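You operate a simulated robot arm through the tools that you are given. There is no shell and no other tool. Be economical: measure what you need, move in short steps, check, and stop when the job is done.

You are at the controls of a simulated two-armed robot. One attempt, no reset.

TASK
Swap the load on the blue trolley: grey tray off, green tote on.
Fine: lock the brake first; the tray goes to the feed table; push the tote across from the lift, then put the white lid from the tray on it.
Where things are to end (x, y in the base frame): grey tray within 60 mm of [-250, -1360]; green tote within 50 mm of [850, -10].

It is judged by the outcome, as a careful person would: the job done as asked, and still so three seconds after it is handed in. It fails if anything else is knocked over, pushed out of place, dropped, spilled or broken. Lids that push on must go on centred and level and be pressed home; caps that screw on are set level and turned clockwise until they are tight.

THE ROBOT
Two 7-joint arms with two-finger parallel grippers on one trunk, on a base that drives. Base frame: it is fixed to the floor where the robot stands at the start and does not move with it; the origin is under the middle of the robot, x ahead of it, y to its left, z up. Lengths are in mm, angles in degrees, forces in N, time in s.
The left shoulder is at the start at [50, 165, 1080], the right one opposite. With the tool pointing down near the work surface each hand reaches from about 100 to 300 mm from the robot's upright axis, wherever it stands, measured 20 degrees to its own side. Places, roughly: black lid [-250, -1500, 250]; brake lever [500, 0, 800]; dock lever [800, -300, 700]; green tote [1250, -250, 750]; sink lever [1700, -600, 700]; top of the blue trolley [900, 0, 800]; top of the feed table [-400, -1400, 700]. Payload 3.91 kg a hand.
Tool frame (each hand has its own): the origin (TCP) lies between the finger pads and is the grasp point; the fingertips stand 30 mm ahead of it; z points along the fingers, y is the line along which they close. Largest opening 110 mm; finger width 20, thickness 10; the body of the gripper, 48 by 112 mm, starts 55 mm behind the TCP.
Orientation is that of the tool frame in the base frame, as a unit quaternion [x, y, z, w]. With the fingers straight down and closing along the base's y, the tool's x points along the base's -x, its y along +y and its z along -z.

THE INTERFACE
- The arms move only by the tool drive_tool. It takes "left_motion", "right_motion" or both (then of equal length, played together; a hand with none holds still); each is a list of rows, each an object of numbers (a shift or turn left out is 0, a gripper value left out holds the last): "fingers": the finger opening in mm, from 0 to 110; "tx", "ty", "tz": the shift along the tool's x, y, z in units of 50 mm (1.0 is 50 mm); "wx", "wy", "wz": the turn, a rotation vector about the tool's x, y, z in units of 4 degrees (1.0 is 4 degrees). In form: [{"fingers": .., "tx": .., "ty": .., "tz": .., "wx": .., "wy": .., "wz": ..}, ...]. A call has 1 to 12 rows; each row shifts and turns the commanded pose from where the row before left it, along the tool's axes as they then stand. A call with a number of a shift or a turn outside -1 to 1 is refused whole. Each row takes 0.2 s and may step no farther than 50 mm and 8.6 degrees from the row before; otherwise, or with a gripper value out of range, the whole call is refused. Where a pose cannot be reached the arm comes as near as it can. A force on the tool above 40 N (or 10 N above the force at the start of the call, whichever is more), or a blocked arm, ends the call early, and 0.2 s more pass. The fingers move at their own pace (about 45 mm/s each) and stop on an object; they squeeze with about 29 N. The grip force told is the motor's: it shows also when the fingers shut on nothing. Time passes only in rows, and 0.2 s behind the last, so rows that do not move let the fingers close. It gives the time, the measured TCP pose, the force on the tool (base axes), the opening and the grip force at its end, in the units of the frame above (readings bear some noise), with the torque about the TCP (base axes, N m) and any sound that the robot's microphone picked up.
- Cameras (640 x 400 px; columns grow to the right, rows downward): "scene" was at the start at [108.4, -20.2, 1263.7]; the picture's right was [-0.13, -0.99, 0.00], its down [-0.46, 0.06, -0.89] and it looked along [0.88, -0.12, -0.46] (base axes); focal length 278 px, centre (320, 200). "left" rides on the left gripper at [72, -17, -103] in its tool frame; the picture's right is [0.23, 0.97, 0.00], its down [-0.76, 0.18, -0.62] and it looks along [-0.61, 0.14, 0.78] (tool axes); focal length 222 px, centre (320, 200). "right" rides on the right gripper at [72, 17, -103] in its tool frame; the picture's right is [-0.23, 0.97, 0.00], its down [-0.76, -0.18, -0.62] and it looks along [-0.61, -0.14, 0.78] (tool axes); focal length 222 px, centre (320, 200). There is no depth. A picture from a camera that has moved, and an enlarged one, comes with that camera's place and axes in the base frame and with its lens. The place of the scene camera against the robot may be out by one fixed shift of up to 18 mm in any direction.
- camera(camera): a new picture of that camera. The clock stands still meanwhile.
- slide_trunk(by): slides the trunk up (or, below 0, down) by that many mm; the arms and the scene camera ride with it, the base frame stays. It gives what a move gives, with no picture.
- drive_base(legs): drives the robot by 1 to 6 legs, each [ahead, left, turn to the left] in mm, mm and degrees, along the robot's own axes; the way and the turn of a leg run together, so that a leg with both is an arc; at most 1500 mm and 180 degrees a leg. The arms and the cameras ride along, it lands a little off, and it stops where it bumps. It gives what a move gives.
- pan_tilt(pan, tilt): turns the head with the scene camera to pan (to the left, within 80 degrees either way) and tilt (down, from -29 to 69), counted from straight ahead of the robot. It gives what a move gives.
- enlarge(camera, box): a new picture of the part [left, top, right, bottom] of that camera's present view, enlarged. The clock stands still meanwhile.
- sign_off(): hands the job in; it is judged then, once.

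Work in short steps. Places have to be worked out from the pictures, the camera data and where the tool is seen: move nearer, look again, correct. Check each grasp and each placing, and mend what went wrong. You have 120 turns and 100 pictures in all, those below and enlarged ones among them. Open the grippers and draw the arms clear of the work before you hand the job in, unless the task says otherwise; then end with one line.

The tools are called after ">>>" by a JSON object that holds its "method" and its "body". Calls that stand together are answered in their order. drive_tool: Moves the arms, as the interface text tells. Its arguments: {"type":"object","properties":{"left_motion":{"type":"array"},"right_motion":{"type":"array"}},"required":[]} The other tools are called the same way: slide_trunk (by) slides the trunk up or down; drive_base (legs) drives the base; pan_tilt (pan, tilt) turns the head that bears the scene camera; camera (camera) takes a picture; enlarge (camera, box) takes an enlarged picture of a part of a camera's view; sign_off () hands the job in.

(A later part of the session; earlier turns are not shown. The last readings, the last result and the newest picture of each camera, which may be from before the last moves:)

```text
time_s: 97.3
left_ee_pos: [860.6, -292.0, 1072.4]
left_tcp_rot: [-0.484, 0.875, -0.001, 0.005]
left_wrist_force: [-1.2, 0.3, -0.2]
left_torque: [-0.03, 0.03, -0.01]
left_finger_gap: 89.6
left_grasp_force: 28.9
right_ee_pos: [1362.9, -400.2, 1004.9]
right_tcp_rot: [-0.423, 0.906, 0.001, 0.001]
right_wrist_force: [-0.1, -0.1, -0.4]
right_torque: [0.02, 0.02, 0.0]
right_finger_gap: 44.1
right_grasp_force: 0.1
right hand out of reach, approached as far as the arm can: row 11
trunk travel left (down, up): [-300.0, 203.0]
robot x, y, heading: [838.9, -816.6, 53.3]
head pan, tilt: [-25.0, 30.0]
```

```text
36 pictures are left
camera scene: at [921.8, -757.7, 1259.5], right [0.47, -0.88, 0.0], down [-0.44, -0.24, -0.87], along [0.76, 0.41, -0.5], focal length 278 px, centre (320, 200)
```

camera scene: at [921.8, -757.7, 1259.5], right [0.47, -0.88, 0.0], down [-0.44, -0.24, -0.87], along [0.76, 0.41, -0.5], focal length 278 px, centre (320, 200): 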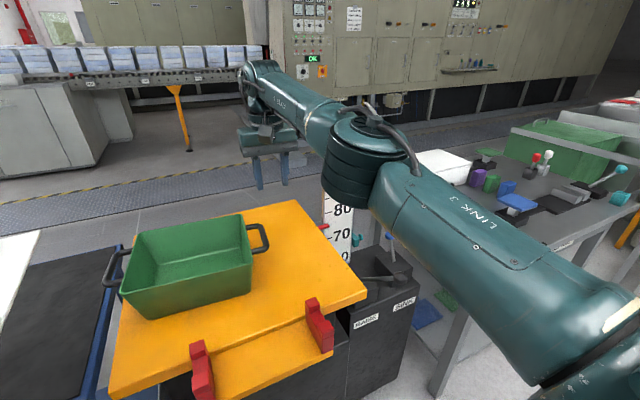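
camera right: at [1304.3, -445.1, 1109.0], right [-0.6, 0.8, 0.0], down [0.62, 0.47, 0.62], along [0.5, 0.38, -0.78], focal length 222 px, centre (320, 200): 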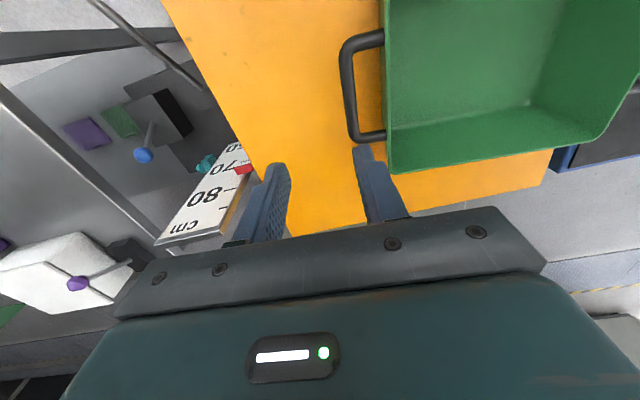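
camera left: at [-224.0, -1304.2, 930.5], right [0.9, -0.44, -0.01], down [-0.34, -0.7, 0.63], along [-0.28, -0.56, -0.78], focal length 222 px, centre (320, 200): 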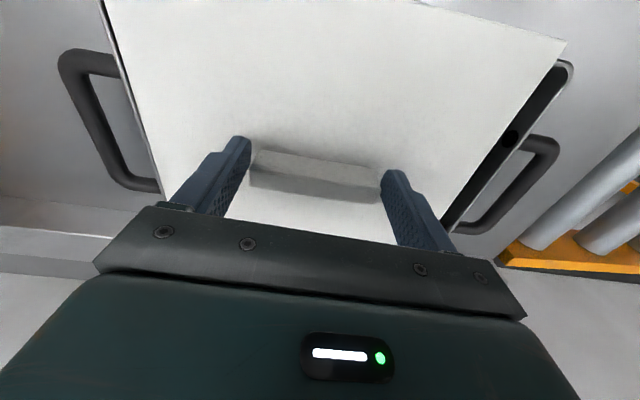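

The bar is at about [1336, -378], square to the hand within 1°. I shift 34 mm toward the tote and go down to z 870 to check.

>>> {"method": "drive_tool", "body": {"right_motion": [{"ty": 0.65}, {"tz": 0.7}, {"tz": 0.7}, {"tz": 0.7}, {"tz": 0.6}]}}

>>> {"method": "camera", "body": {"camera": "right"}}

>>> {"method": "enlarge", "body": {"camera": "scene", "box": [100, 140, 360, 330]}}

```text
time_s: 98.5
left_ee_pos: [859.5, -291.7, 1073.6]
left_tcp_rot: [-0.484, 0.875, -0.001, 0.005]
left_wrist_force: [-0.3, -0.2, -1.8]
left_torque: [0.0, 0.02, -0.01]
left_finger_gap: 89.3
left_grasp_force: 29.1
right_ee_pos: [1331.1, -383.9, 868.9]
right_tcp_rot: [-0.423, 0.906, 0.0, 0.0]
right_wrist_force: [0.9, -0.2, 0.1]
right_torque: [-0.03, 0.01, 0.03]
right_finger_gap: 43.8
right_grasp_force: 0.0
right hand out of reach, approached as far as the arm can: row 1
trunk travel left (down, up): [-300.0, 203.0]
robot x, y, heading: [834.2, -814.8, 53.3]
head pan, tilt: [-25.0, 30.0]
```

```text
35 pictures are left
camera right: at [1271.4, -427.8, 972.5], right [-0.6, 0.8, 0.0], down [0.63, 0.47, 0.62], along [0.5, 0.37, -0.78], focal length 222 px, centre (320, 200)
```

right: 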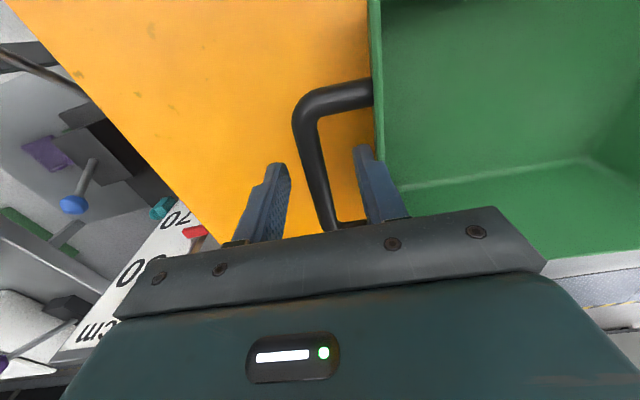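

```text
2.11 times, centred on (230, 235) of scene
camera zoom: at [920.9, -757.0, 1259.5], right [0.47, -0.88, 0.0], down [-0.44, -0.24, -0.87], along [0.76, 0.41, -0.5], focal length 586 px, centre (510, 126)
```

zoom: 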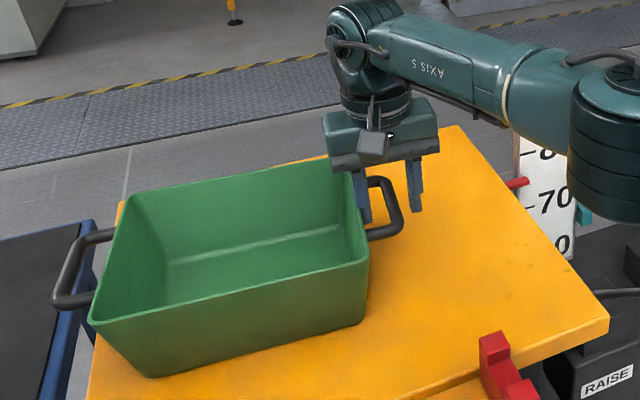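

The fingers straddle the bar. I go 18 mm lower and close.

>>> {"method": "drive_tool", "body": {"right_motion": [{"tz": 0.18}, {"tz": 0.18}, {"fingers": 0}, {}, {}, {}]}}

>>> {"method": "camera", "body": {"camera": "right"}}

```text
time_s: 99.1
left_ee_pos: [859.0, -292.6, 1072.7]
left_tcp_rot: [-0.485, 0.875, -0.001, 0.005]
left_wrist_force: [0.1, -0.3, -2.3]
left_torque: [-0.01, 0.01, 0.0]
left_finger_gap: 89.3
left_grasp_force: 29.0
right_ee_pos: [1331.1, -381.2, 866.0]
right_tcp_rot: [-0.423, 0.906, 0.009, 0.006]
right_wrist_force: [-1.2, -3.2, 17.4]
right_torque: [0.23, 0.57, 0.17]
right_finger_gap: 43.6
right_grasp_force: 0.1
trunk travel left (down, up): [-300.0, 203.0]
robot x, y, heading: [835.4, -816.6, 53.2]
head pan, tilt: [-25.0, 30.0]
stopped in row 2 (right hand): the force on the tool passed its limit (the readings are from after the stop); the commanded pose is now the measured one
```

```text
33 pictures are left
camera right: at [1272.6, -427.5, 969.6], right [-0.6, 0.8, 0.02], down [0.62, 0.46, 0.63], along [0.5, 0.39, -0.77], focal length 222 px, centre (320, 200)
```

right: 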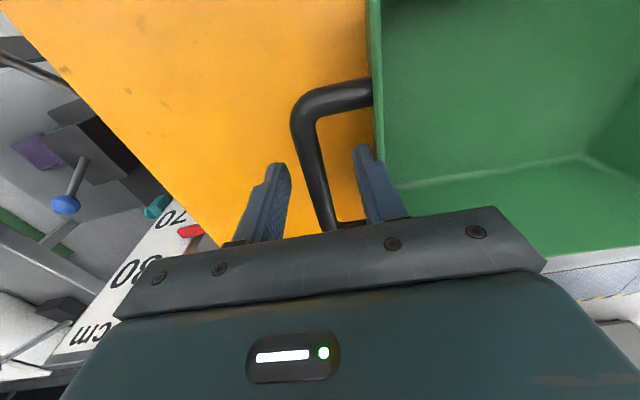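

The inner finger touched the tote's rim. I rise a little, narrow the opening to 32, shift 6 mm outward and go down again.

>>> {"method": "drive_tool", "body": {"right_motion": [{"tz": -0.12, "fingers": 32}, {"ty": -0.12}, {"tz": 0.12}, {"tz": 0.12}, {"tz": 0.1}, {"tz": 0.1}]}}

>>> {"method": "camera", "body": {"camera": "right"}}

```text
time_s: 100.5
left_ee_pos: [858.5, -291.3, 1073.3]
left_tcp_rot: [-0.484, 0.875, -0.001, 0.005]
left_wrist_force: [-0.1, 0.8, -2.0]
left_torque: [-0.03, 0.02, 0.0]
left_finger_gap: 89.5
left_grasp_force: 28.9
right_ee_pos: [1336.3, -386.6, 845.1]
right_tcp_rot: [-0.424, 0.906, 0.007, 0.004]
right_wrist_force: [-0.6, 0.1, -0.1]
right_torque: [0.01, 0.02, -0.02]
right_finger_gap: 32.2
right_grasp_force: 0.0
trunk travel left (down, up): [-300.0, 203.0]
robot x, y, heading: [835.1, -817.7, 53.5]
head pan, tilt: [-25.0, 30.0]
```

```text
32 pictures are left
camera right: at [1277.9, -431.5, 948.8], right [-0.6, 0.8, 0.01], down [0.62, 0.46, 0.63], along [0.5, 0.39, -0.78], focal length 222 px, centre (320, 200)
```

right: 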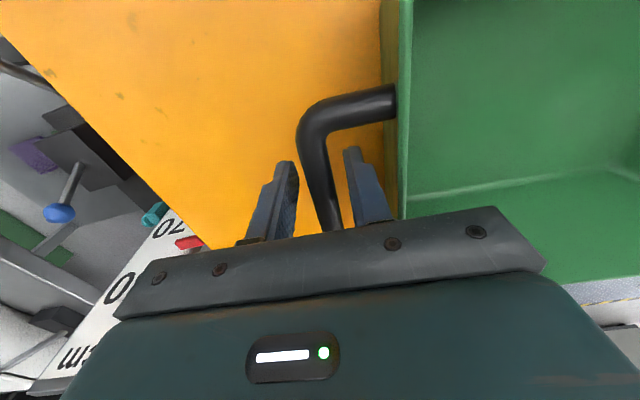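

Free and straddling now; closing.

>>> {"method": "drive_tool", "body": {"right_motion": [{"fingers": 0}, {}, {}, {}]}}

>>> {"method": "enlarge", "body": {"camera": "scene", "box": [60, 140, 380, 380]}}

```text
time_s: 101.5
left_ee_pos: [859.8, -289.5, 1074.1]
left_tcp_rot: [-0.485, 0.875, 0.0, 0.005]
left_wrist_force: [-0.6, -0.1, -1.1]
left_torque: [-0.02, 0.02, 0.0]
left_finger_gap: 89.5
left_grasp_force: 28.8
right_ee_pos: [1336.8, -385.4, 844.8]
right_tcp_rot: [-0.423, 0.906, 0.007, 0.003]
right_wrist_force: [-0.9, 1.2, 0.2]
right_torque: [0.04, -0.04, -0.18]
right_finger_gap: 13.6
right_grasp_force: 28.6
trunk travel left (down, up): [-300.0, 203.0]
robot x, y, heading: [835.4, -815.1, 53.2]
head pan, tilt: [-25.0, 30.0]
```

```text
1.67 times, centred on (220, 260) of scene
camera zoom: at [920.8, -757.0, 1259.5], right [0.47, -0.88, 0.0], down [-0.44, -0.24, -0.87], along [0.76, 0.41, -0.5], focal length 464 px, centre (487, 100)
```

zoom: 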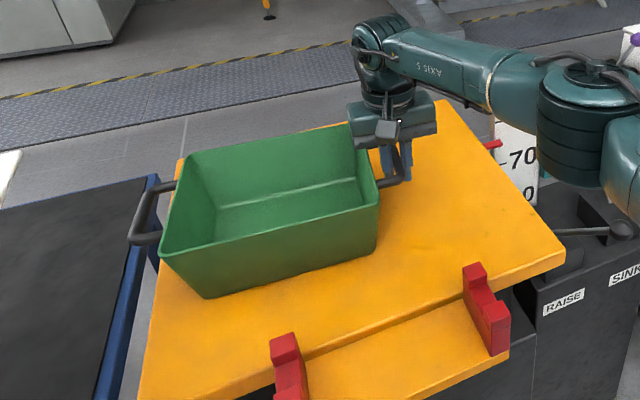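

The rear handle is held (13.6 mm). I push by driving left along the trolley's axis, first 120 mm, then check.

>>> {"method": "drive_base", "body": {"legs": [[0, 120, 0]]}}

>>> {"method": "enlarge", "body": {"camera": "scene", "box": [60, 140, 380, 380]}}

```text
time_s: 102.8
left_ee_pos: [764.6, -220.3, 1072.9]
left_tcp_rot: [-0.483, 0.875, 0.0, 0.004]
left_wrist_force: [-0.8, 0.3, -1.7]
left_torque: [-0.02, 0.0, 0.0]
left_finger_gap: 89.5
left_grasp_force: 29.2
right_ee_pos: [1243.0, -314.8, 844.2]
right_tcp_rot: [-0.423, 0.906, 0.007, 0.003]
right_wrist_force: [-0.2, -0.3, -0.5]
right_torque: [0.1, -0.05, -0.01]
right_finger_gap: 13.5
right_grasp_force: 28.6
trunk travel left (down, up): [-300.0, 203.0]
robot x, y, heading: [739.3, -745.1, 53.6]
head pan, tilt: [-25.0, 30.0]
```

```text
1.67 times, centred on (220, 260) of scene
camera zoom: at [825.7, -686.6, 1259.6], right [0.47, -0.88, 0.0], down [-0.44, -0.24, -0.87], along [0.76, 0.41, -0.5], focal length 464 px, centre (487, 100)
```

zoom: 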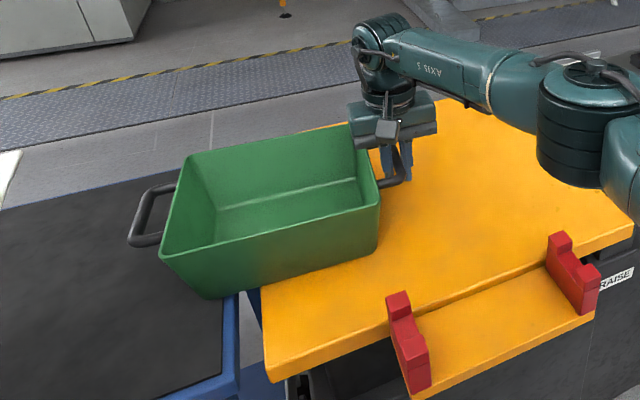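

The tote moves cleanly with the hand and its front reaches over the trolley. Another 130 mm.

>>> {"method": "drive_base", "body": {"legs": [[0, 130, 0]]}}

>>> {"method": "enlarge", "body": {"camera": "scene", "box": [60, 140, 380, 380]}}

```text
time_s: 104.0
left_ee_pos: [661.3, -144.5, 1071.8]
left_tcp_rot: [-0.485, 0.875, -0.001, 0.005]
left_wrist_force: [0.2, -0.1, -1.2]
left_torque: [-0.01, 0.01, 0.01]
left_finger_gap: 89.5
left_grasp_force: 29.5
right_ee_pos: [1137.9, -237.6, 846.5]
right_tcp_rot: [-0.424, 0.905, 0.007, 0.004]
right_wrist_force: [-2.1, 1.5, 3.7]
right_torque: [0.13, -0.07, 0.03]
right_finger_gap: 13.5
right_grasp_force: 28.9
trunk travel left (down, up): [-300.0, 203.0]
robot x, y, heading: [640.1, -669.3, 53.4]
head pan, tilt: [-25.0, 30.0]
```

```text
1.67 times, centred on (220, 260) of scene
camera zoom: at [722.8, -610.4, 1259.6], right [0.48, -0.88, 0.0], down [-0.44, -0.24, -0.87], along [0.76, 0.41, -0.5], focal length 464 px, centre (487, 100)
```

zoom: 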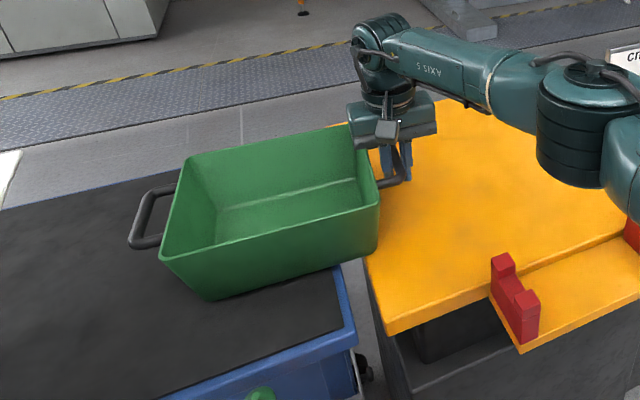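

The rear is about to leave the deck; forces stay small. Another 110 mm, then I ease the hand down about 7 mm onto the trolley level.

>>> {"method": "drive_base", "body": {"legs": [[0, 110, 0]]}}

>>> {"method": "drive_tool", "body": {"right_motion": [{"tz": 0.05}, {"tz": 0.05}, {"tz": 0.04}, {}]}}

>>> {"method": "camera", "body": {"camera": "scene"}}

```text
time_s: 105.2
left_ee_pos: [571.9, -79.7, 1071.6]
left_tcp_rot: [-0.485, 0.874, 0.0, 0.004]
left_wrist_force: [-0.5, 0.4, -2.5]
left_torque: [0.01, -0.01, 0.0]
left_finger_gap: 89.7
left_grasp_force: 28.8
right_ee_pos: [1049.1, -170.9, 846.5]
right_tcp_rot: [-0.425, 0.905, 0.007, 0.003]
right_wrist_force: [0.5, -1.8, 0.3]
right_torque: [-0.01, 0.0, -0.02]
right_finger_gap: 13.3
right_grasp_force: 29.3
trunk travel left (down, up): [-300.0, 203.0]
robot x, y, heading: [547.6, -602.0, 53.6]
head pan, tilt: [-25.0, 30.0]
```

```text
time_s: 106.2
left_ee_pos: [571.3, -79.4, 1072.7]
left_tcp_rot: [-0.485, 0.874, 0.0, 0.004]
left_wrist_force: [-0.1, 0.0, -1.4]
left_torque: [-0.02, 0.0, -0.02]
left_finger_gap: 89.6
left_grasp_force: 29.1
right_ee_pos: [1049.8, -171.2, 839.3]
right_tcp_rot: [-0.425, 0.905, 0.007, 0.005]
right_wrist_force: [3.3, 1.6, 5.2]
right_torque: [-0.45, 0.37, 0.05]
right_finger_gap: 13.4
right_grasp_force: 28.6
trunk travel left (down, up): [-300.0, 203.0]
robot x, y, heading: [551.2, -603.5, 53.7]
head pan, tilt: [-25.0, 30.0]
```

```text
28 pictures are left
camera scene: at [634.6, -544.7, 1259.7], right [0.48, -0.88, 0.0], down [-0.44, -0.24, -0.87], along [0.76, 0.41, -0.5], focal length 278 px, centre (320, 200)
```

scene: 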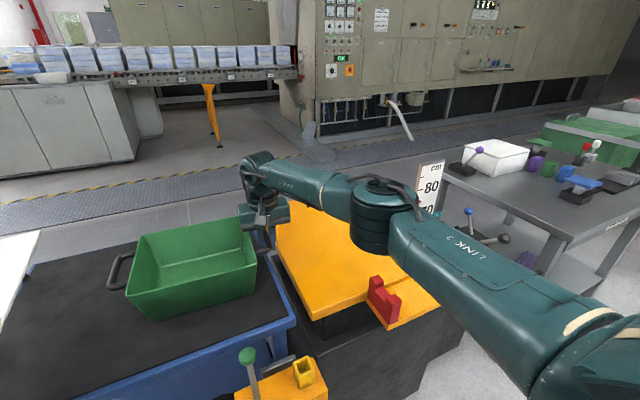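

The tote now stands on the trolley, centre about [930, -53]. About 93 mm remain to the target; I push on.

>>> {"method": "drive_base", "body": {"legs": [[-3, 93, 0]]}}

>>> {"method": "camera", "body": {"camera": "scene"}}

>>> {"method": "camera", "body": {"camera": "right"}}

```text
time_s: 107.3
left_ee_pos: [498.1, -27.1, 1073.0]
left_tcp_rot: [-0.485, 0.874, -0.002, 0.006]
left_wrist_force: [0.0, 0.2, -1.1]
left_torque: [0.0, 0.01, 0.01]
left_finger_gap: 89.3
left_grasp_force: 29.3
right_ee_pos: [974.5, -120.2, 839.2]
right_tcp_rot: [-0.426, 0.905, 0.007, 0.004]
right_wrist_force: [-3.1, 1.3, 4.2]
right_torque: [0.23, -0.29, 0.1]
right_finger_gap: 13.7
right_grasp_force: 29.2
trunk travel left (down, up): [-300.0, 203.0]
robot x, y, heading: [474.2, -556.0, 53.7]
head pan, tilt: [-25.0, 30.0]
```

```text
27 pictures are left
camera scene: at [559.0, -493.2, 1259.7], right [0.48, -0.88, 0.0], down [-0.44, -0.24, -0.87], along [0.76, 0.41, -0.5], focal length 278 px, centre (320, 200)
```

scene: 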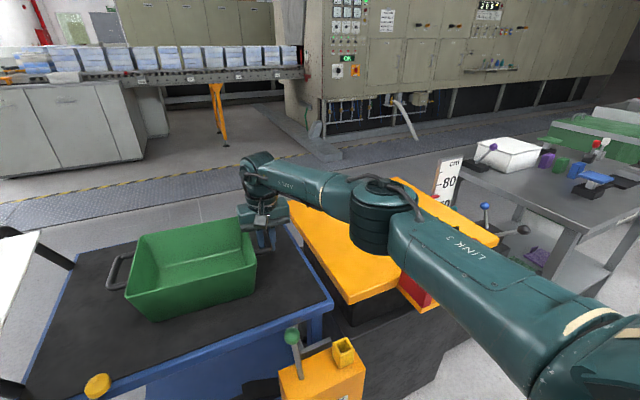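

```text
26 pictures are left
camera right: at [915.3, -166.4, 942.4], right [-0.61, 0.8, 0.01], down [0.62, 0.46, 0.63], along [0.5, 0.39, -0.78], focal length 222 px, centre (320, 200)
```

right: 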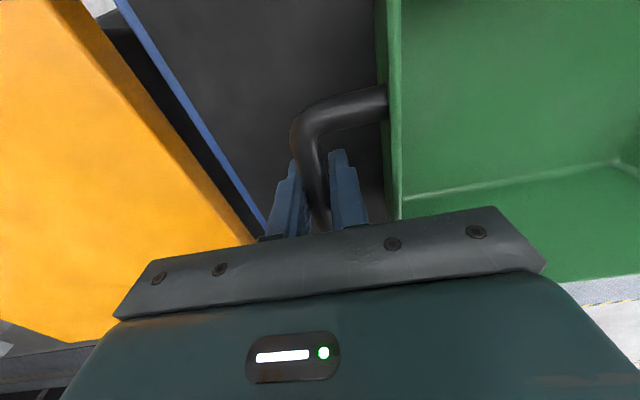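

The tote's centre is about [853, -10]. I release the handle and take the right hand up and away.

>>> {"method": "drive_tool", "body": {"right_motion": [{"fingers": 32}, {}, {}, {"tz": -0.5}, {"tz": -0.8}, {"tz": -0.8}, {"tz": -0.8}, {"tx": 0.7, "ty": -0.5}, {"tx": 0.7, "ty": -0.5}, {"tx": 0.7, "ty": -0.5}, {"tx": 0.7, "ty": -0.5}, {"tx": 0.7, "ty": -0.5}]}}

>>> {"method": "pan_tilt", "body": {"pan": 5, "tilt": 35}}

>>> {"method": "camera", "body": {"camera": "scene"}}

```text
time_s: 109.9
left_ee_pos: [496.6, -28.9, 1071.7]
left_tcp_rot: [-0.485, 0.874, 0.0, 0.005]
left_wrist_force: [0.0, -0.1, -2.4]
left_torque: [-0.02, 0.03, -0.01]
left_finger_gap: 89.5
left_grasp_force: 29.4
right_ee_pos: [959.7, -336.8, 979.4]
right_tcp_rot: [-0.425, 0.905, 0.008, 0.004]
right_wrist_force: [0.3, 0.7, -0.4]
right_torque: [0.03, -0.02, 0.01]
right_finger_gap: 32.0
right_grasp_force: 0.0
trunk travel left (down, up): [-300.0, 203.0]
robot x, y, heading: [475.0, -553.3, 53.6]
head pan, tilt: [-25.0, 30.0]
```

```text
time_s: 110.9
left_ee_pos: [497.3, -27.8, 1072.5]
left_tcp_rot: [-0.485, 0.874, -0.001, 0.005]
left_wrist_force: [-0.8, -0.6, -2.1]
left_torque: [-0.03, 0.01, -0.01]
left_finger_gap: 89.7
left_grasp_force: 28.8
right_ee_pos: [959.5, -336.7, 980.2]
right_tcp_rot: [-0.426, 0.905, 0.007, 0.003]
right_wrist_force: [-0.7, 0.1, 0.0]
right_torque: [0.01, 0.01, -0.03]
right_finger_gap: 32.0
right_grasp_force: 0.0
trunk travel left (down, up): [-300.0, 203.0]
robot x, y, heading: [478.1, -551.2, 53.8]
head pan, tilt: [5.0, 35.0]
```

```text
25 pictures are left
camera scene: at [526.6, -461.3, 1251.7], right [0.85, -0.52, 0.0], down [-0.3, -0.49, -0.82], along [0.43, 0.7, -0.57], focal length 278 px, centre (320, 200)
```

scene: 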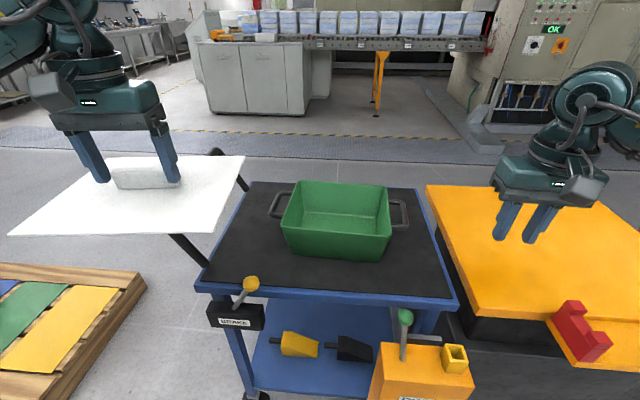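

The tote stands square on the trolley, centre about [857, -6]. I drive 60 mm nearer and bring the lid over the tote at a safe height.

>>> {"method": "drive_base", "body": {"legs": [[60, 0, 0]]}}

>>> {"method": "drive_tool", "body": {"left_motion": [{"wz": 0.75}, {"wz": 0.75}, {"tx": -0.44, "ty": -0.68}, {"tx": -0.44, "ty": -0.68}, {"tx": -0.44, "ty": -0.68}, {"tx": -0.44, "ty": -0.68}, {"tx": -0.44, "ty": -0.68}, {"tx": -0.44, "ty": -0.68}, {"tx": -0.44, "ty": -0.68}, {"tx": -0.44, "ty": -0.68}, {}]}}

>>> {"method": "camera", "body": {"camera": "scene"}}

>>> {"method": "camera", "body": {"camera": "left"}}

```text
time_s: 111.9
left_ee_pos: [532.6, 20.9, 1071.2]
left_tcp_rot: [-0.485, 0.874, -0.001, 0.005]
left_wrist_force: [0.5, -0.1, -2.0]
left_torque: [-0.03, 0.04, -0.02]
left_finger_gap: 89.8
left_grasp_force: 29.2
right_ee_pos: [995.7, -286.4, 980.3]
right_tcp_rot: [-0.426, 0.905, 0.005, 0.003]
right_wrist_force: [0.1, 0.3, 0.4]
right_torque: [0.01, 0.05, -0.02]
right_finger_gap: 32.1
right_grasp_force: 0.1
trunk travel left (down, up): [-300.0, 203.0]
robot x, y, heading: [511.1, -502.5, 53.9]
head pan, tilt: [5.0, 35.0]
```

```text
time_s: 114.3
left_ee_pos: [847.6, -10.6, 1073.3]
left_tcp_rot: [-0.439, 0.898, 0.0, 0.005]
left_wrist_force: [-0.2, 0.2, -1.8]
left_torque: [0.0, -0.01, 0.01]
left_finger_gap: 89.6
left_grasp_force: 29.0
left hand out of reach, approached as far as the arm can: row 10
right_ee_pos: [995.4, -289.6, 979.6]
right_tcp_rot: [-0.426, 0.905, 0.008, 0.003]
right_wrist_force: [0.7, -0.2, -0.9]
right_torque: [0.0, 0.0, -0.05]
right_finger_gap: 32.0
right_grasp_force: 0.1
trunk travel left (down, up): [-300.0, 203.0]
robot x, y, heading: [514.8, -505.1, 53.5]
head pan, tilt: [5.0, 35.0]
```

```text
24 pictures are left
camera scene: at [561.8, -413.5, 1251.7], right [0.85, -0.52, 0.0], down [-0.3, -0.49, -0.82], along [0.43, 0.7, -0.57], focal length 278 px, centre (320, 200)
```

scene: 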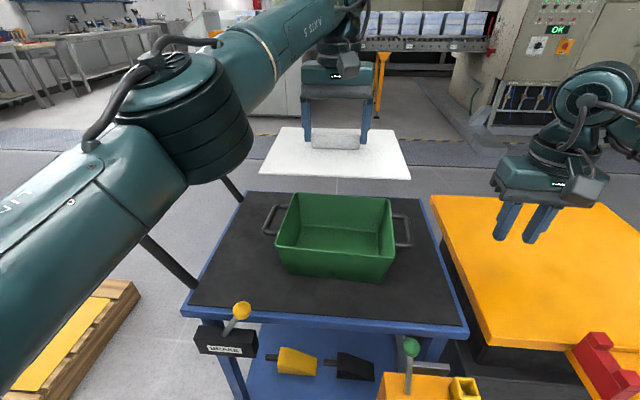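

```text
23 pictures are left
camera left: at [815.5, -79.4, 1175.8], right [-0.91, 0.42, -0.01], down [0.32, 0.71, 0.63], along [0.27, 0.57, -0.78], focal length 222 px, centre (320, 200)
```

left: 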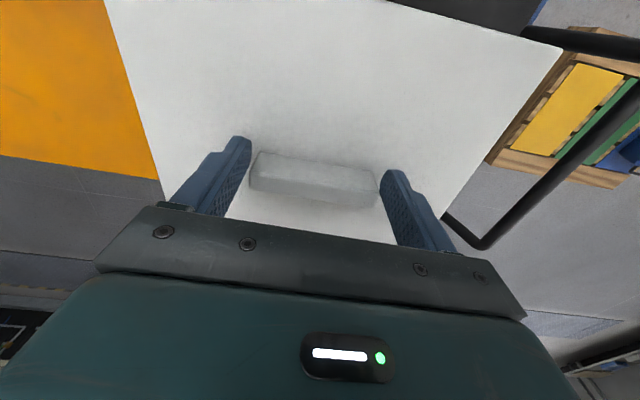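

The lid hangs level above. I lower it to about 30 mm over the rim and compare the edges.

>>> {"method": "drive_tool", "body": {"left_motion": [{"tz": 0.6}, {"tz": 0.6}, {"tz": 0.6}, {"tz": 0.6}, {"tz": 0.5}, {}]}}

>>> {"method": "enlarge", "body": {"camera": "scene", "box": [220, 120, 460, 300]}}

>>> {"method": "camera", "body": {"camera": "right"}}

```text
time_s: 115.7
left_ee_pos: [849.8, -10.2, 926.6]
left_tcp_rot: [-0.439, 0.899, -0.001, 0.006]
left_wrist_force: [-0.5, 0.7, -0.9]
left_torque: [-0.02, 0.01, 0.01]
left_finger_gap: 0.0
left_grasp_force: 29.1
right_ee_pos: [995.1, -289.6, 979.7]
right_tcp_rot: [-0.425, 0.905, 0.007, 0.003]
right_wrist_force: [0.2, 0.1, 0.2]
right_torque: [0.02, -0.01, -0.02]
right_finger_gap: 31.9
right_grasp_force: 0.2
trunk travel left (down, up): [-300.0, 203.0]
robot x, y, heading: [508.9, -503.6, 53.6]
head pan, tilt: [5.0, 35.0]
```

```text
2.22 times, centred on (340, 210) of scene
camera zoom: at [561.8, -413.6, 1251.8], right [0.85, -0.52, 0.0], down [-0.3, -0.49, -0.82], along [0.43, 0.7, -0.57], focal length 619 px, centre (276, 178)
```

zoom: 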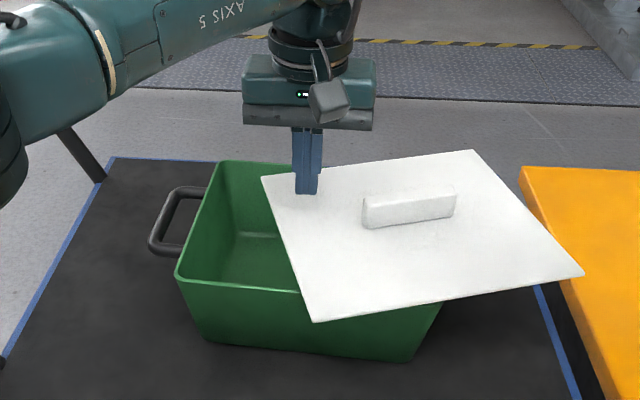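

```text
21 pictures are left
camera right: at [936.9, -335.4, 1083.2], right [-0.61, 0.8, 0.01], down [0.62, 0.46, 0.63], along [0.5, 0.39, -0.78], focal length 222 px, centre (320, 200)
```

right: 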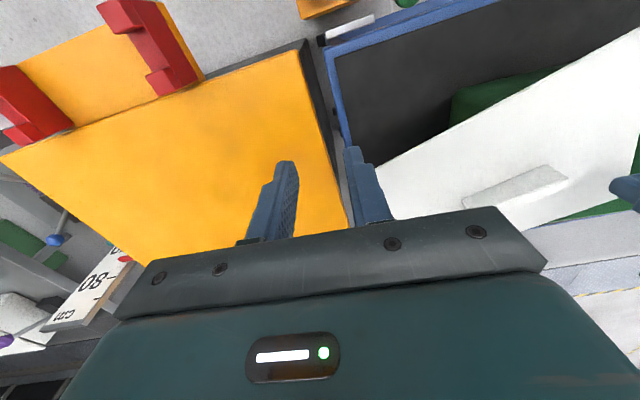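

The lid slipped out of the left grip and now lies askew on the tote (centre about [965, -24], yaw about -19°), resting stably but overhanging. I take the left hand up and away carefully, and look closer before regrasping with the right hand.

>>> {"method": "drive_tool", "body": {"left_motion": [{"tz": -0.4}, {"tz": -0.6}, {"tz": -0.6}, {"ty": 0.6, "tx": 0.4}, {"ty": 0.7, "tx": 0.4}, {"ty": 0.7, "tx": 0.4}, {"ty": 0.7, "tx": 0.4}, {"ty": 0.7, "tx": 0.4}, {"ty": 0.7, "tx": 0.4}]}}

>>> {"method": "enlarge", "body": {"camera": "scene", "box": [220, 120, 460, 300]}}

>>> {"method": "camera", "body": {"camera": "left"}}

```text
time_s: 117.7
left_ee_pos: [614.7, 16.3, 1006.4]
left_tcp_rot: [-0.44, 0.898, 0.0, 0.006]
left_wrist_force: [-0.2, -0.3, 0.7]
left_torque: [0.01, -0.02, 0.01]
left_finger_gap: 0.0
left_grasp_force: 29.3
right_ee_pos: [994.3, -289.0, 981.0]
right_tcp_rot: [-0.425, 0.905, 0.007, 0.004]
right_wrist_force: [-0.7, 0.4, 0.4]
right_torque: [-0.03, -0.01, 0.02]
right_finger_gap: 32.3
right_grasp_force: 0.1
trunk travel left (down, up): [-300.0, 203.0]
robot x, y, heading: [509.1, -510.3, 53.3]
head pan, tilt: [5.0, 35.0]
```

```text
2.22 times, centred on (340, 210) of scene
camera zoom: at [561.3, -413.5, 1251.8], right [0.85, -0.52, 0.0], down [-0.3, -0.49, -0.82], along [0.43, 0.7, -0.57], focal length 619 px, centre (276, 178)
```

zoom: 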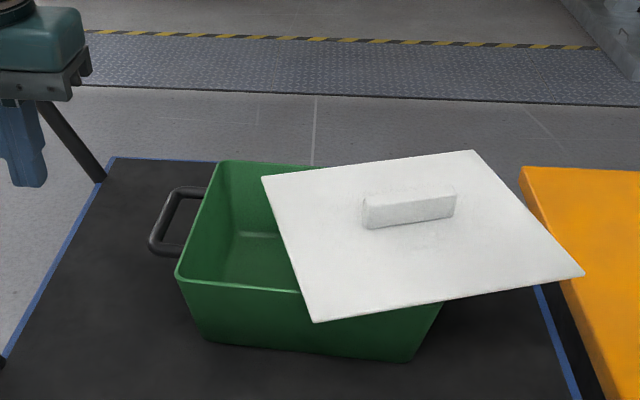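

```text
19 pictures are left
camera left: at [582.9, -50.6, 1109.5], right [-0.91, 0.42, -0.01], down [0.32, 0.71, 0.63], along [0.27, 0.57, -0.78], focal length 222 px, centre (320, 200)
```

left: 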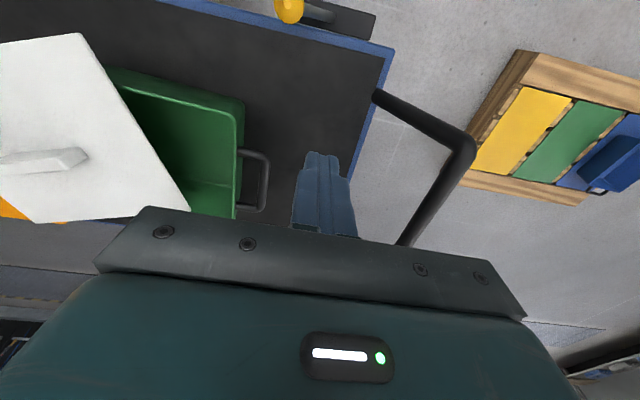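

The lid lies flat on the rim (z ~857), centre about [945, -41], yaw -18.5°; the tote's rim centre is about [861, 3], yaw -38°. I drive 40 mm nearer and bring the right hand, opened wide and turned to the bar's yaw, over the lid.

>>> {"method": "drive_base", "body": {"legs": [[40, 0, 0]]}}

>>> {"method": "drive_tool", "body": {"right_motion": [{"fingers": 110, "wz": -0.9, "wy": 0.19, "wx": 0.14}, {"wz": -0.9}, {"wz": -0.9}, {"wz": -0.9}, {"wz": -0.9}, {"wz": -0.9}, {"tx": -0.6, "ty": 0.46}, {"tx": -0.6, "ty": 0.46}, {"tx": -0.6, "ty": 0.46}, {"tx": -0.6, "ty": 0.46}, {"tx": -0.6, "ty": 0.46}, {"tx": -0.6, "ty": 0.46}]}}

>>> {"method": "camera", "body": {"camera": "right"}}

```text
time_s: 118.7
left_ee_pos: [631.3, 43.0, 1005.3]
left_tcp_rot: [-0.439, 0.898, 0.0, 0.004]
left_wrist_force: [0.7, -0.7, -0.4]
left_torque: [-0.02, -0.02, -0.02]
left_finger_gap: 0.2
left_grasp_force: 29.0
right_ee_pos: [1011.9, -264.2, 980.1]
right_tcp_rot: [-0.426, 0.905, 0.007, 0.003]
right_wrist_force: [0.8, -0.6, -0.6]
right_torque: [-0.01, -0.02, 0.01]
right_finger_gap: 32.3
right_grasp_force: 0.0
trunk travel left (down, up): [-300.0, 203.0]
robot x, y, heading: [525.3, -478.4, 53.3]
head pan, tilt: [5.0, 35.0]
stopped in leg 1: the robot was blocked; the commanded pose is now the measured one
```

```text
time_s: 121.3
left_ee_pos: [630.4, 43.6, 1006.0]
left_tcp_rot: [-0.439, 0.898, -0.001, 0.005]
left_wrist_force: [-0.4, -0.4, -0.3]
left_torque: [-0.02, 0.0, 0.01]
left_finger_gap: 0.1
left_grasp_force: 28.7
right_ee_pos: [939.4, -49.9, 976.3]
right_tcp_rot: [-0.588, 0.809, -0.001, -0.002]
right_wrist_force: [0.3, 0.2, -0.9]
right_torque: [0.02, 0.01, -0.01]
right_finger_gap: 110.0
right_grasp_force: 0.0
trunk travel left (down, up): [-300.0, 203.0]
robot x, y, heading: [526.4, -478.8, 53.4]
head pan, tilt: [5.0, 35.0]
```

```text
18 pictures are left
camera right: at [901.0, -112.9, 1081.4], right [-0.86, 0.52, 0.0], down [0.4, 0.67, 0.62], along [0.32, 0.53, -0.78], focal length 222 px, centre (320, 200)
```

right: 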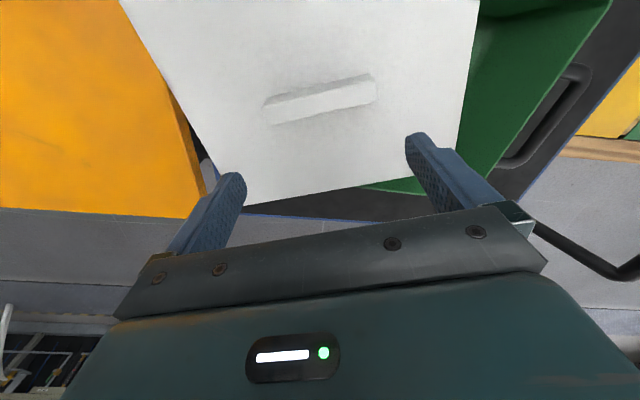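

The base touched something and stopped; I'll back off later with care. From the right camera the bar is at about [929, -67], aligned with the hand. I centre on it and lower slowly for a check.

>>> {"method": "drive_tool", "body": {"right_motion": [{"tx": 0.38, "ty": 0.08}, {"tz": 0.4}, {"tz": 0.4}, {"tz": 0.3}, {}]}}

>>> {"method": "camera", "body": {"camera": "right"}}

>>> {"method": "camera", "body": {"camera": "scene"}}

```text
time_s: 122.5
left_ee_pos: [631.7, 43.2, 1005.9]
left_tcp_rot: [-0.439, 0.898, 0.0, 0.005]
left_wrist_force: [-0.3, -0.5, -0.3]
left_torque: [0.04, 0.02, -0.03]
left_finger_gap: 0.0
left_grasp_force: 28.7
right_ee_pos: [926.4, -66.0, 921.8]
right_tcp_rot: [-0.587, 0.809, -0.001, -0.001]
right_wrist_force: [-0.2, -0.7, 0.7]
right_torque: [0.0, -0.02, 0.0]
right_finger_gap: 110.2
right_grasp_force: 0.1
trunk travel left (down, up): [-300.0, 203.0]
robot x, y, heading: [525.3, -477.5, 53.3]
head pan, tilt: [5.0, 35.0]
```

```text
17 pictures are left
camera right: at [888.2, -128.9, 1026.6], right [-0.86, 0.52, 0.0], down [0.41, 0.67, 0.62], along [0.32, 0.53, -0.78], focal length 222 px, centre (320, 200)
```

right: 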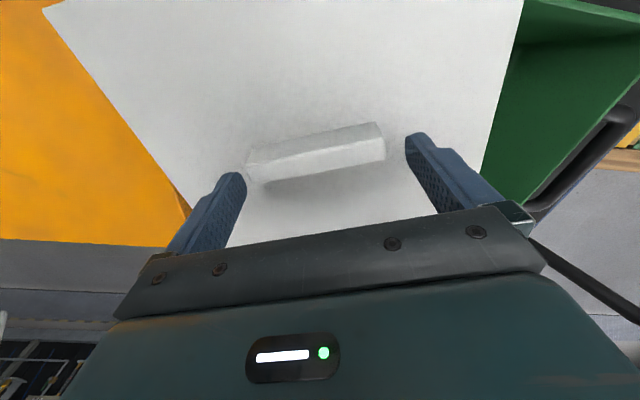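

```text
16 pictures are left
camera scene: at [577.4, -388.2, 1251.8], right [0.85, -0.52, 0.0], down [-0.3, -0.49, -0.82], along [0.43, 0.7, -0.57], focal length 278 px, centre (320, 200)
```

scene: 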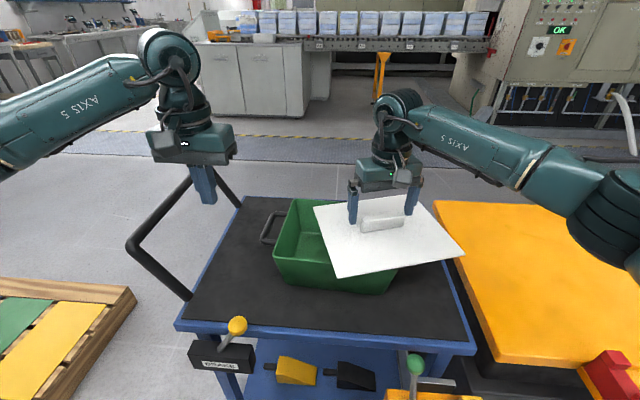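

The hand is centred on the bar (a few mm forward needed). I lower 12 mm more and zoom to judge the tips' height over the plate.

>>> {"method": "drive_tool", "body": {"right_motion": [{"tx": 0.08, "tz": 0.12}, {"tz": 0.12}, {}]}}

>>> {"method": "enlarge", "body": {"camera": "scene", "box": [310, 150, 470, 270]}}

```text
time_s: 123.3
left_ee_pos: [630.8, 42.2, 1005.4]
left_tcp_rot: [-0.439, 0.898, 0.0, 0.003]
left_wrist_force: [-0.8, 0.6, 0.0]
left_torque: [-0.01, 0.0, -0.03]
left_finger_gap: 0.0
left_grasp_force: 29.4
right_ee_pos: [925.2, -70.9, 911.0]
right_tcp_rot: [-0.587, 0.809, -0.001, -0.001]
right_wrist_force: [-0.2, 0.6, 0.1]
right_torque: [0.0, 0.02, -0.01]
right_finger_gap: 110.2
right_grasp_force: 0.0
trunk travel left (down, up): [-300.0, 203.0]
robot x, y, heading: [522.9, -478.8, 53.7]
head pan, tilt: [5.0, 35.0]
```

```text
3.33 times, centred on (390, 210) of scene
camera zoom: at [577.4, -388.2, 1251.8], right [0.85, -0.52, 0.0], down [-0.3, -0.49, -0.82], along [0.43, 0.7, -0.57], focal length 928 px, centre (87, 167)
```

zoom: 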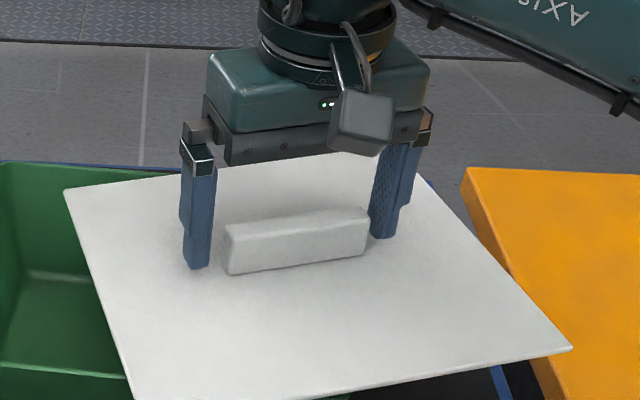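

The tips look about 9 mm above the plate. I lower 6 mm and close.

>>> {"method": "drive_tool", "body": {"right_motion": [{"tz": 0.06}, {"tz": 0.06}, {"fingers": 0}, {}, {}, {}, {}]}}

>>> {"method": "camera", "body": {"camera": "right"}}

```text
time_s: 124.9
left_ee_pos: [631.2, 41.9, 1005.9]
left_tcp_rot: [-0.439, 0.898, 0.0, 0.004]
left_wrist_force: [-0.2, 0.1, 0.3]
left_torque: [-0.02, -0.02, 0.02]
left_finger_gap: 0.0
left_grasp_force: 29.0
right_ee_pos: [924.7, -70.5, 906.7]
right_tcp_rot: [-0.588, 0.809, 0.0, 0.0]
right_wrist_force: [1.1, -0.1, -0.5]
right_torque: [0.06, -0.03, -0.05]
right_finger_gap: 89.5
right_grasp_force: 29.3
trunk travel left (down, up): [-300.0, 203.0]
robot x, y, heading: [525.1, -475.7, 53.7]
head pan, tilt: [5.0, 35.0]
```

```text
14 pictures are left
camera right: at [886.4, -133.5, 1010.5], right [-0.86, 0.52, 0.0], down [0.41, 0.67, 0.62], along [0.32, 0.53, -0.78], focal length 222 px, centre (320, 200)
```

right: 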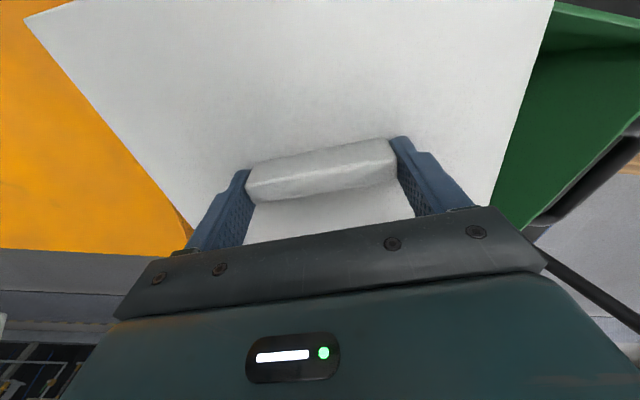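

Gripped, centred on the bar. I lift it slowly 30 mm.

>>> {"method": "drive_tool", "body": {"right_motion": [{"tz": -0.05}, {"tz": -0.08}, {"tz": -0.1}, {"tz": -0.1}, {"tz": -0.1}, {"tz": -0.1}, {"tz": -0.07}, {}]}}

>>> {"method": "enlarge", "body": {"camera": "scene", "box": [250, 130, 490, 310]}}

```text
time_s: 126.7
left_ee_pos: [631.7, 41.6, 1005.8]
left_tcp_rot: [-0.439, 0.899, 0.0, 0.004]
left_wrist_force: [0.8, 0.3, -0.3]
left_torque: [-0.02, 0.0, 0.03]
left_finger_gap: 0.0
left_grasp_force: 29.0
right_ee_pos: [924.2, -71.3, 936.1]
right_tcp_rot: [-0.588, 0.809, -0.001, -0.001]
right_wrist_force: [0.6, -0.3, -1.9]
right_torque: [0.01, -0.01, 0.02]
right_finger_gap: 89.8
right_grasp_force: 29.0
trunk travel left (down, up): [-300.0, 203.0]
robot x, y, heading: [525.0, -477.9, 53.2]
head pan, tilt: [5.0, 35.0]
```

```text
2.22 times, centred on (370, 220) of scene
camera zoom: at [577.5, -388.1, 1251.7], right [0.85, -0.52, 0.0], down [-0.3, -0.49, -0.82], along [0.43, 0.7, -0.57], focal length 619 px, centre (209, 156)
```

zoom: 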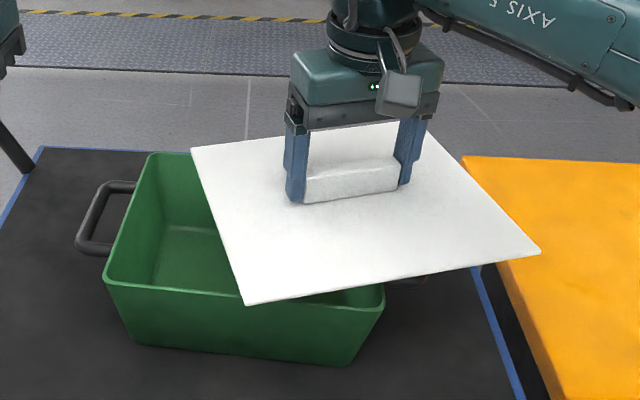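

The lid is up and level, measuring about 249 x 211 against the rim's 237 x 196 (rim centre ≈ [857, -10], yaw ≈ -37.5°, z ≈ 862). I turn the lid 19.5° and slide it over slowly.

>>> {"method": "drive_tool", "body": {"right_motion": [{"wz": 0.6}, {"wz": 0.7}, {"wz": 0.7}, {"wz": 0.7}, {"wz": 0.7}, {"wz": 0.75}, {"wz": 0.75}, {}]}}

>>> {"method": "drive_tool", "body": {"right_motion": [{"ty": 0.15}, {"ty": 0.25}, {"ty": 0.25, "tx": -0.1}, {"ty": 0.25, "tx": -0.1}, {"ty": 0.25}, {"ty": 0.25}, {"ty": 0.2}, {"ty": 0.15}, {}]}}

>>> {"method": "enlarge", "body": {"camera": "scene", "box": [250, 150, 450, 300]}}

>>> {"method": "camera", "body": {"camera": "right"}}

```text
time_s: 128.5
left_ee_pos: [630.0, 41.6, 1005.9]
left_tcp_rot: [-0.44, 0.898, 0.0, 0.004]
left_wrist_force: [-0.3, -0.4, 0.3]
left_torque: [0.0, 0.01, 0.01]
left_finger_gap: 0.0
left_grasp_force: 29.0
right_ee_pos: [925.0, -69.4, 935.9]
right_tcp_rot: [-0.441, 0.898, 0.0, -0.001]
right_wrist_force: [0.1, 0.3, -2.6]
right_torque: [0.0, 0.01, 0.01]
right_finger_gap: 89.7
right_grasp_force: 29.1
trunk travel left (down, up): [-300.0, 203.0]
robot x, y, heading: [524.6, -474.4, 53.5]
head pan, tilt: [5.0, 35.0]
```

```text
time_s: 130.5
left_ee_pos: [630.4, 43.0, 1005.4]
left_tcp_rot: [-0.439, 0.898, 0.0, 0.004]
left_wrist_force: [1.0, 0.2, 0.6]
left_torque: [-0.03, -0.01, 0.02]
left_finger_gap: 0.2
left_grasp_force: 28.4
right_ee_pos: [859.8, -9.5, 935.5]
right_tcp_rot: [-0.441, 0.898, -0.001, -0.001]
right_wrist_force: [0.1, 0.9, -1.5]
right_torque: [0.01, -0.02, -0.04]
right_finger_gap: 89.8
right_grasp_force: 28.6
trunk travel left (down, up): [-300.0, 203.0]
robot x, y, heading: [525.0, -479.4, 53.4]
head pan, tilt: [5.0, 35.0]
```

```text
2.67 times, centred on (350, 225) of scene
camera zoom: at [577.5, -388.1, 1251.7], right [0.85, -0.52, 0.0], down [-0.3, -0.49, -0.82], along [0.43, 0.7, -0.57], focal length 743 px, centre (240, 133)
```

zoom: 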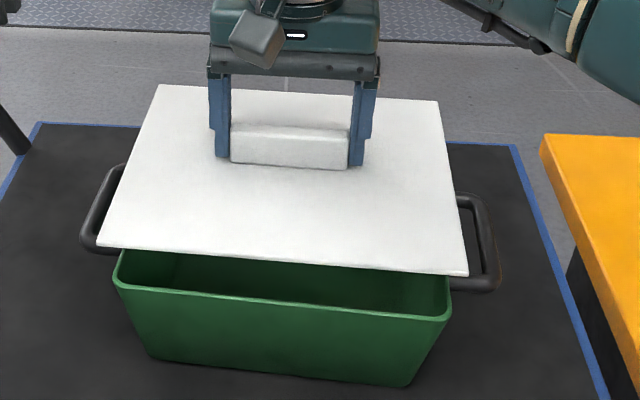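

```text
11 pictures are left
camera right: at [803.5, -55.0, 1040.0], right [-0.63, 0.77, 0.0], down [0.61, 0.5, 0.62], along [0.48, 0.39, -0.78], focal length 222 px, centre (320, 200)
```

right: 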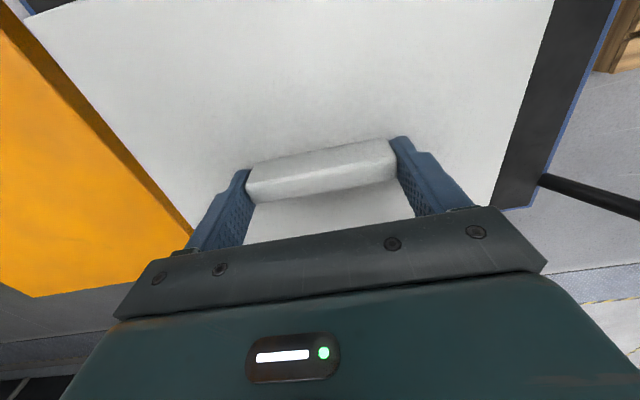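

Lid and rim are parallel within 1°. I lower slowly to about 6 mm above the rim and compare again.

>>> {"method": "drive_tool", "body": {"right_motion": [{"tz": 0.08}, {"tz": 0.1}, {"tz": 0.1}, {"tz": 0.1}, {"tz": 0.08}, {}]}}

>>> {"method": "enlarge", "body": {"camera": "scene", "box": [260, 170, 420, 290]}}

```text
time_s: 131.9
left_ee_pos: [630.7, 42.4, 1006.5]
left_tcp_rot: [-0.438, 0.899, 0.0, 0.004]
left_wrist_force: [-0.1, 0.4, 0.3]
left_torque: [0.0, 0.02, -0.01]
left_finger_gap: 0.0
left_grasp_force: 29.4
right_ee_pos: [861.0, -9.3, 912.0]
right_tcp_rot: [-0.441, 0.898, -0.001, 0.0]
right_wrist_force: [0.3, 0.7, -1.7]
right_torque: [-0.01, -0.02, 0.02]
right_finger_gap: 89.8
right_grasp_force: 29.2
trunk travel left (down, up): [-300.0, 203.0]
robot x, y, heading: [526.6, -481.2, 53.4]
head pan, tilt: [5.0, 35.0]
```

```text
3.33 times, centred on (340, 230) of scene
camera zoom: at [577.5, -388.1, 1251.7], right [0.85, -0.52, 0.0], down [-0.3, -0.49, -0.82], along [0.43, 0.7, -0.57], focal length 928 px, centre (253, 100)
```

zoom: 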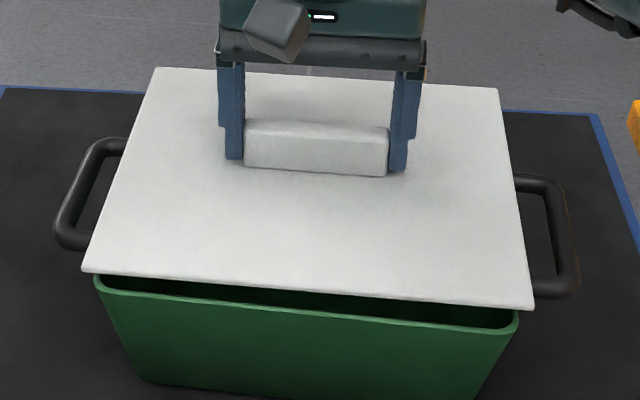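

The lid's front edge still lies about 7 mm behind the front rim, and it should overhang it by ~8. I shift 15 mm toward me and look again.

>>> {"method": "drive_tool", "body": {"right_motion": [{"tx": 0.1}, {"tx": 0.1}, {"tx": 0.1}, {}]}}

>>> {"method": "enlarge", "body": {"camera": "scene", "box": [260, 170, 420, 290]}}

>>> {"method": "camera", "body": {"camera": "left"}}

```text
time_s: 132.9
left_ee_pos: [631.7, 42.8, 1006.8]
left_tcp_rot: [-0.44, 0.898, -0.001, 0.003]
left_wrist_force: [0.1, -0.5, 0.1]
left_torque: [-0.04, 0.01, -0.01]
left_finger_gap: 0.2
left_grasp_force: 28.8
right_ee_pos: [852.9, -19.1, 911.6]
right_tcp_rot: [-0.44, 0.898, 0.0, -0.001]
right_wrist_force: [-0.4, 1.2, -2.3]
right_torque: [0.0, 0.0, -0.02]
right_finger_gap: 89.6
right_grasp_force: 28.9
trunk travel left (down, up): [-300.0, 203.0]
robot x, y, heading: [527.1, -479.4, 53.6]
head pan, tilt: [5.0, 35.0]
```

```text
3.33 times, centred on (340, 230) of scene
camera zoom: at [577.5, -388.1, 1251.7], right [0.85, -0.52, 0.0], down [-0.3, -0.49, -0.82], along [0.43, 0.7, -0.57], focal length 928 px, centre (253, 100)
```

zoom: 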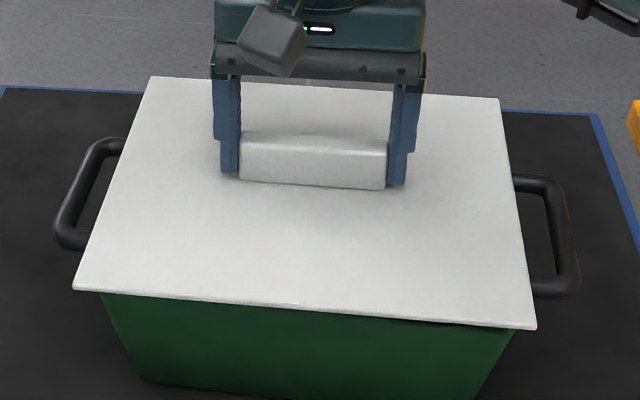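

```text
8 pictures are left
camera left: at [599.6, -25.0, 1108.8], right [-0.91, 0.42, -0.01], down [0.32, 0.71, 0.63], along [0.27, 0.57, -0.78], focal length 222 px, centre (320, 200)
```

left: 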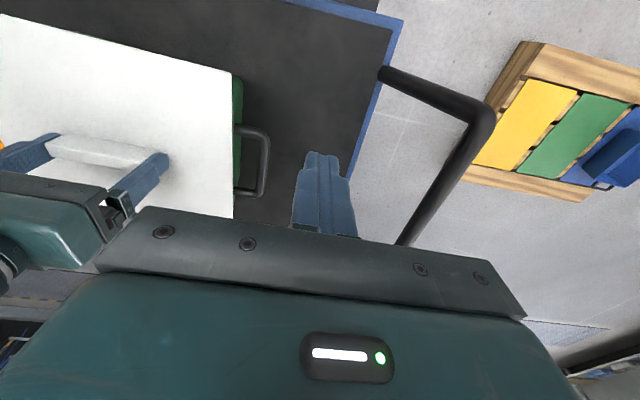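

The overhang is now even: about 7 mm in front, within about 1 mm sideways, yaw within 1°. I lower the lid on and press gently until the force limit.

>>> {"method": "drive_tool", "body": {"right_motion": [{"tz": 0.05}, {"tz": 0.05}, {"tz": 0.04}, {"tz": 0.04}, {"tz": 0.04}, {"tz": 0.04}, {"tz": 0.04}, {"tz": 0.04}, {"tz": 0.04}]}}

```text
time_s: 134.9
left_ee_pos: [630.2, 40.3, 1007.0]
left_tcp_rot: [-0.44, 0.898, 0.001, 0.005]
left_wrist_force: [0.7, -1.1, -0.3]
left_torque: [-0.04, 0.03, -0.02]
left_finger_gap: 0.0
left_grasp_force: 29.3
right_ee_pos: [851.1, -21.0, 899.5]
right_tcp_rot: [-0.441, 0.897, 0.003, 0.003]
right_wrist_force: [4.8, 10.4, 36.9]
right_torque: [-0.78, -0.04, 0.12]
right_finger_gap: 89.8
right_grasp_force: 29.2
trunk travel left (down, up): [-300.0, 203.0]
robot x, y, heading: [523.4, -476.9, 53.7]
head pan, tilt: [5.0, 35.0]
```

Now 37 N at TCP 899.5, some 7 mm below the lid's loose resting height. I look whether it has gone home.

>>> {"method": "enlarge", "body": {"camera": "scene", "box": [260, 170, 420, 290]}}

```text
3.33 times, centred on (340, 230) of scene
camera zoom: at [575.9, -389.8, 1252.4], right [0.85, -0.52, 0.0], down [-0.3, -0.49, -0.82], along [0.43, 0.7, -0.57], focal length 928 px, centre (253, 100)
```

zoom: 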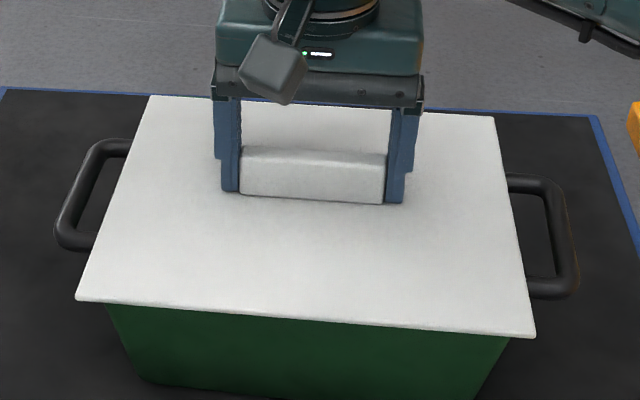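

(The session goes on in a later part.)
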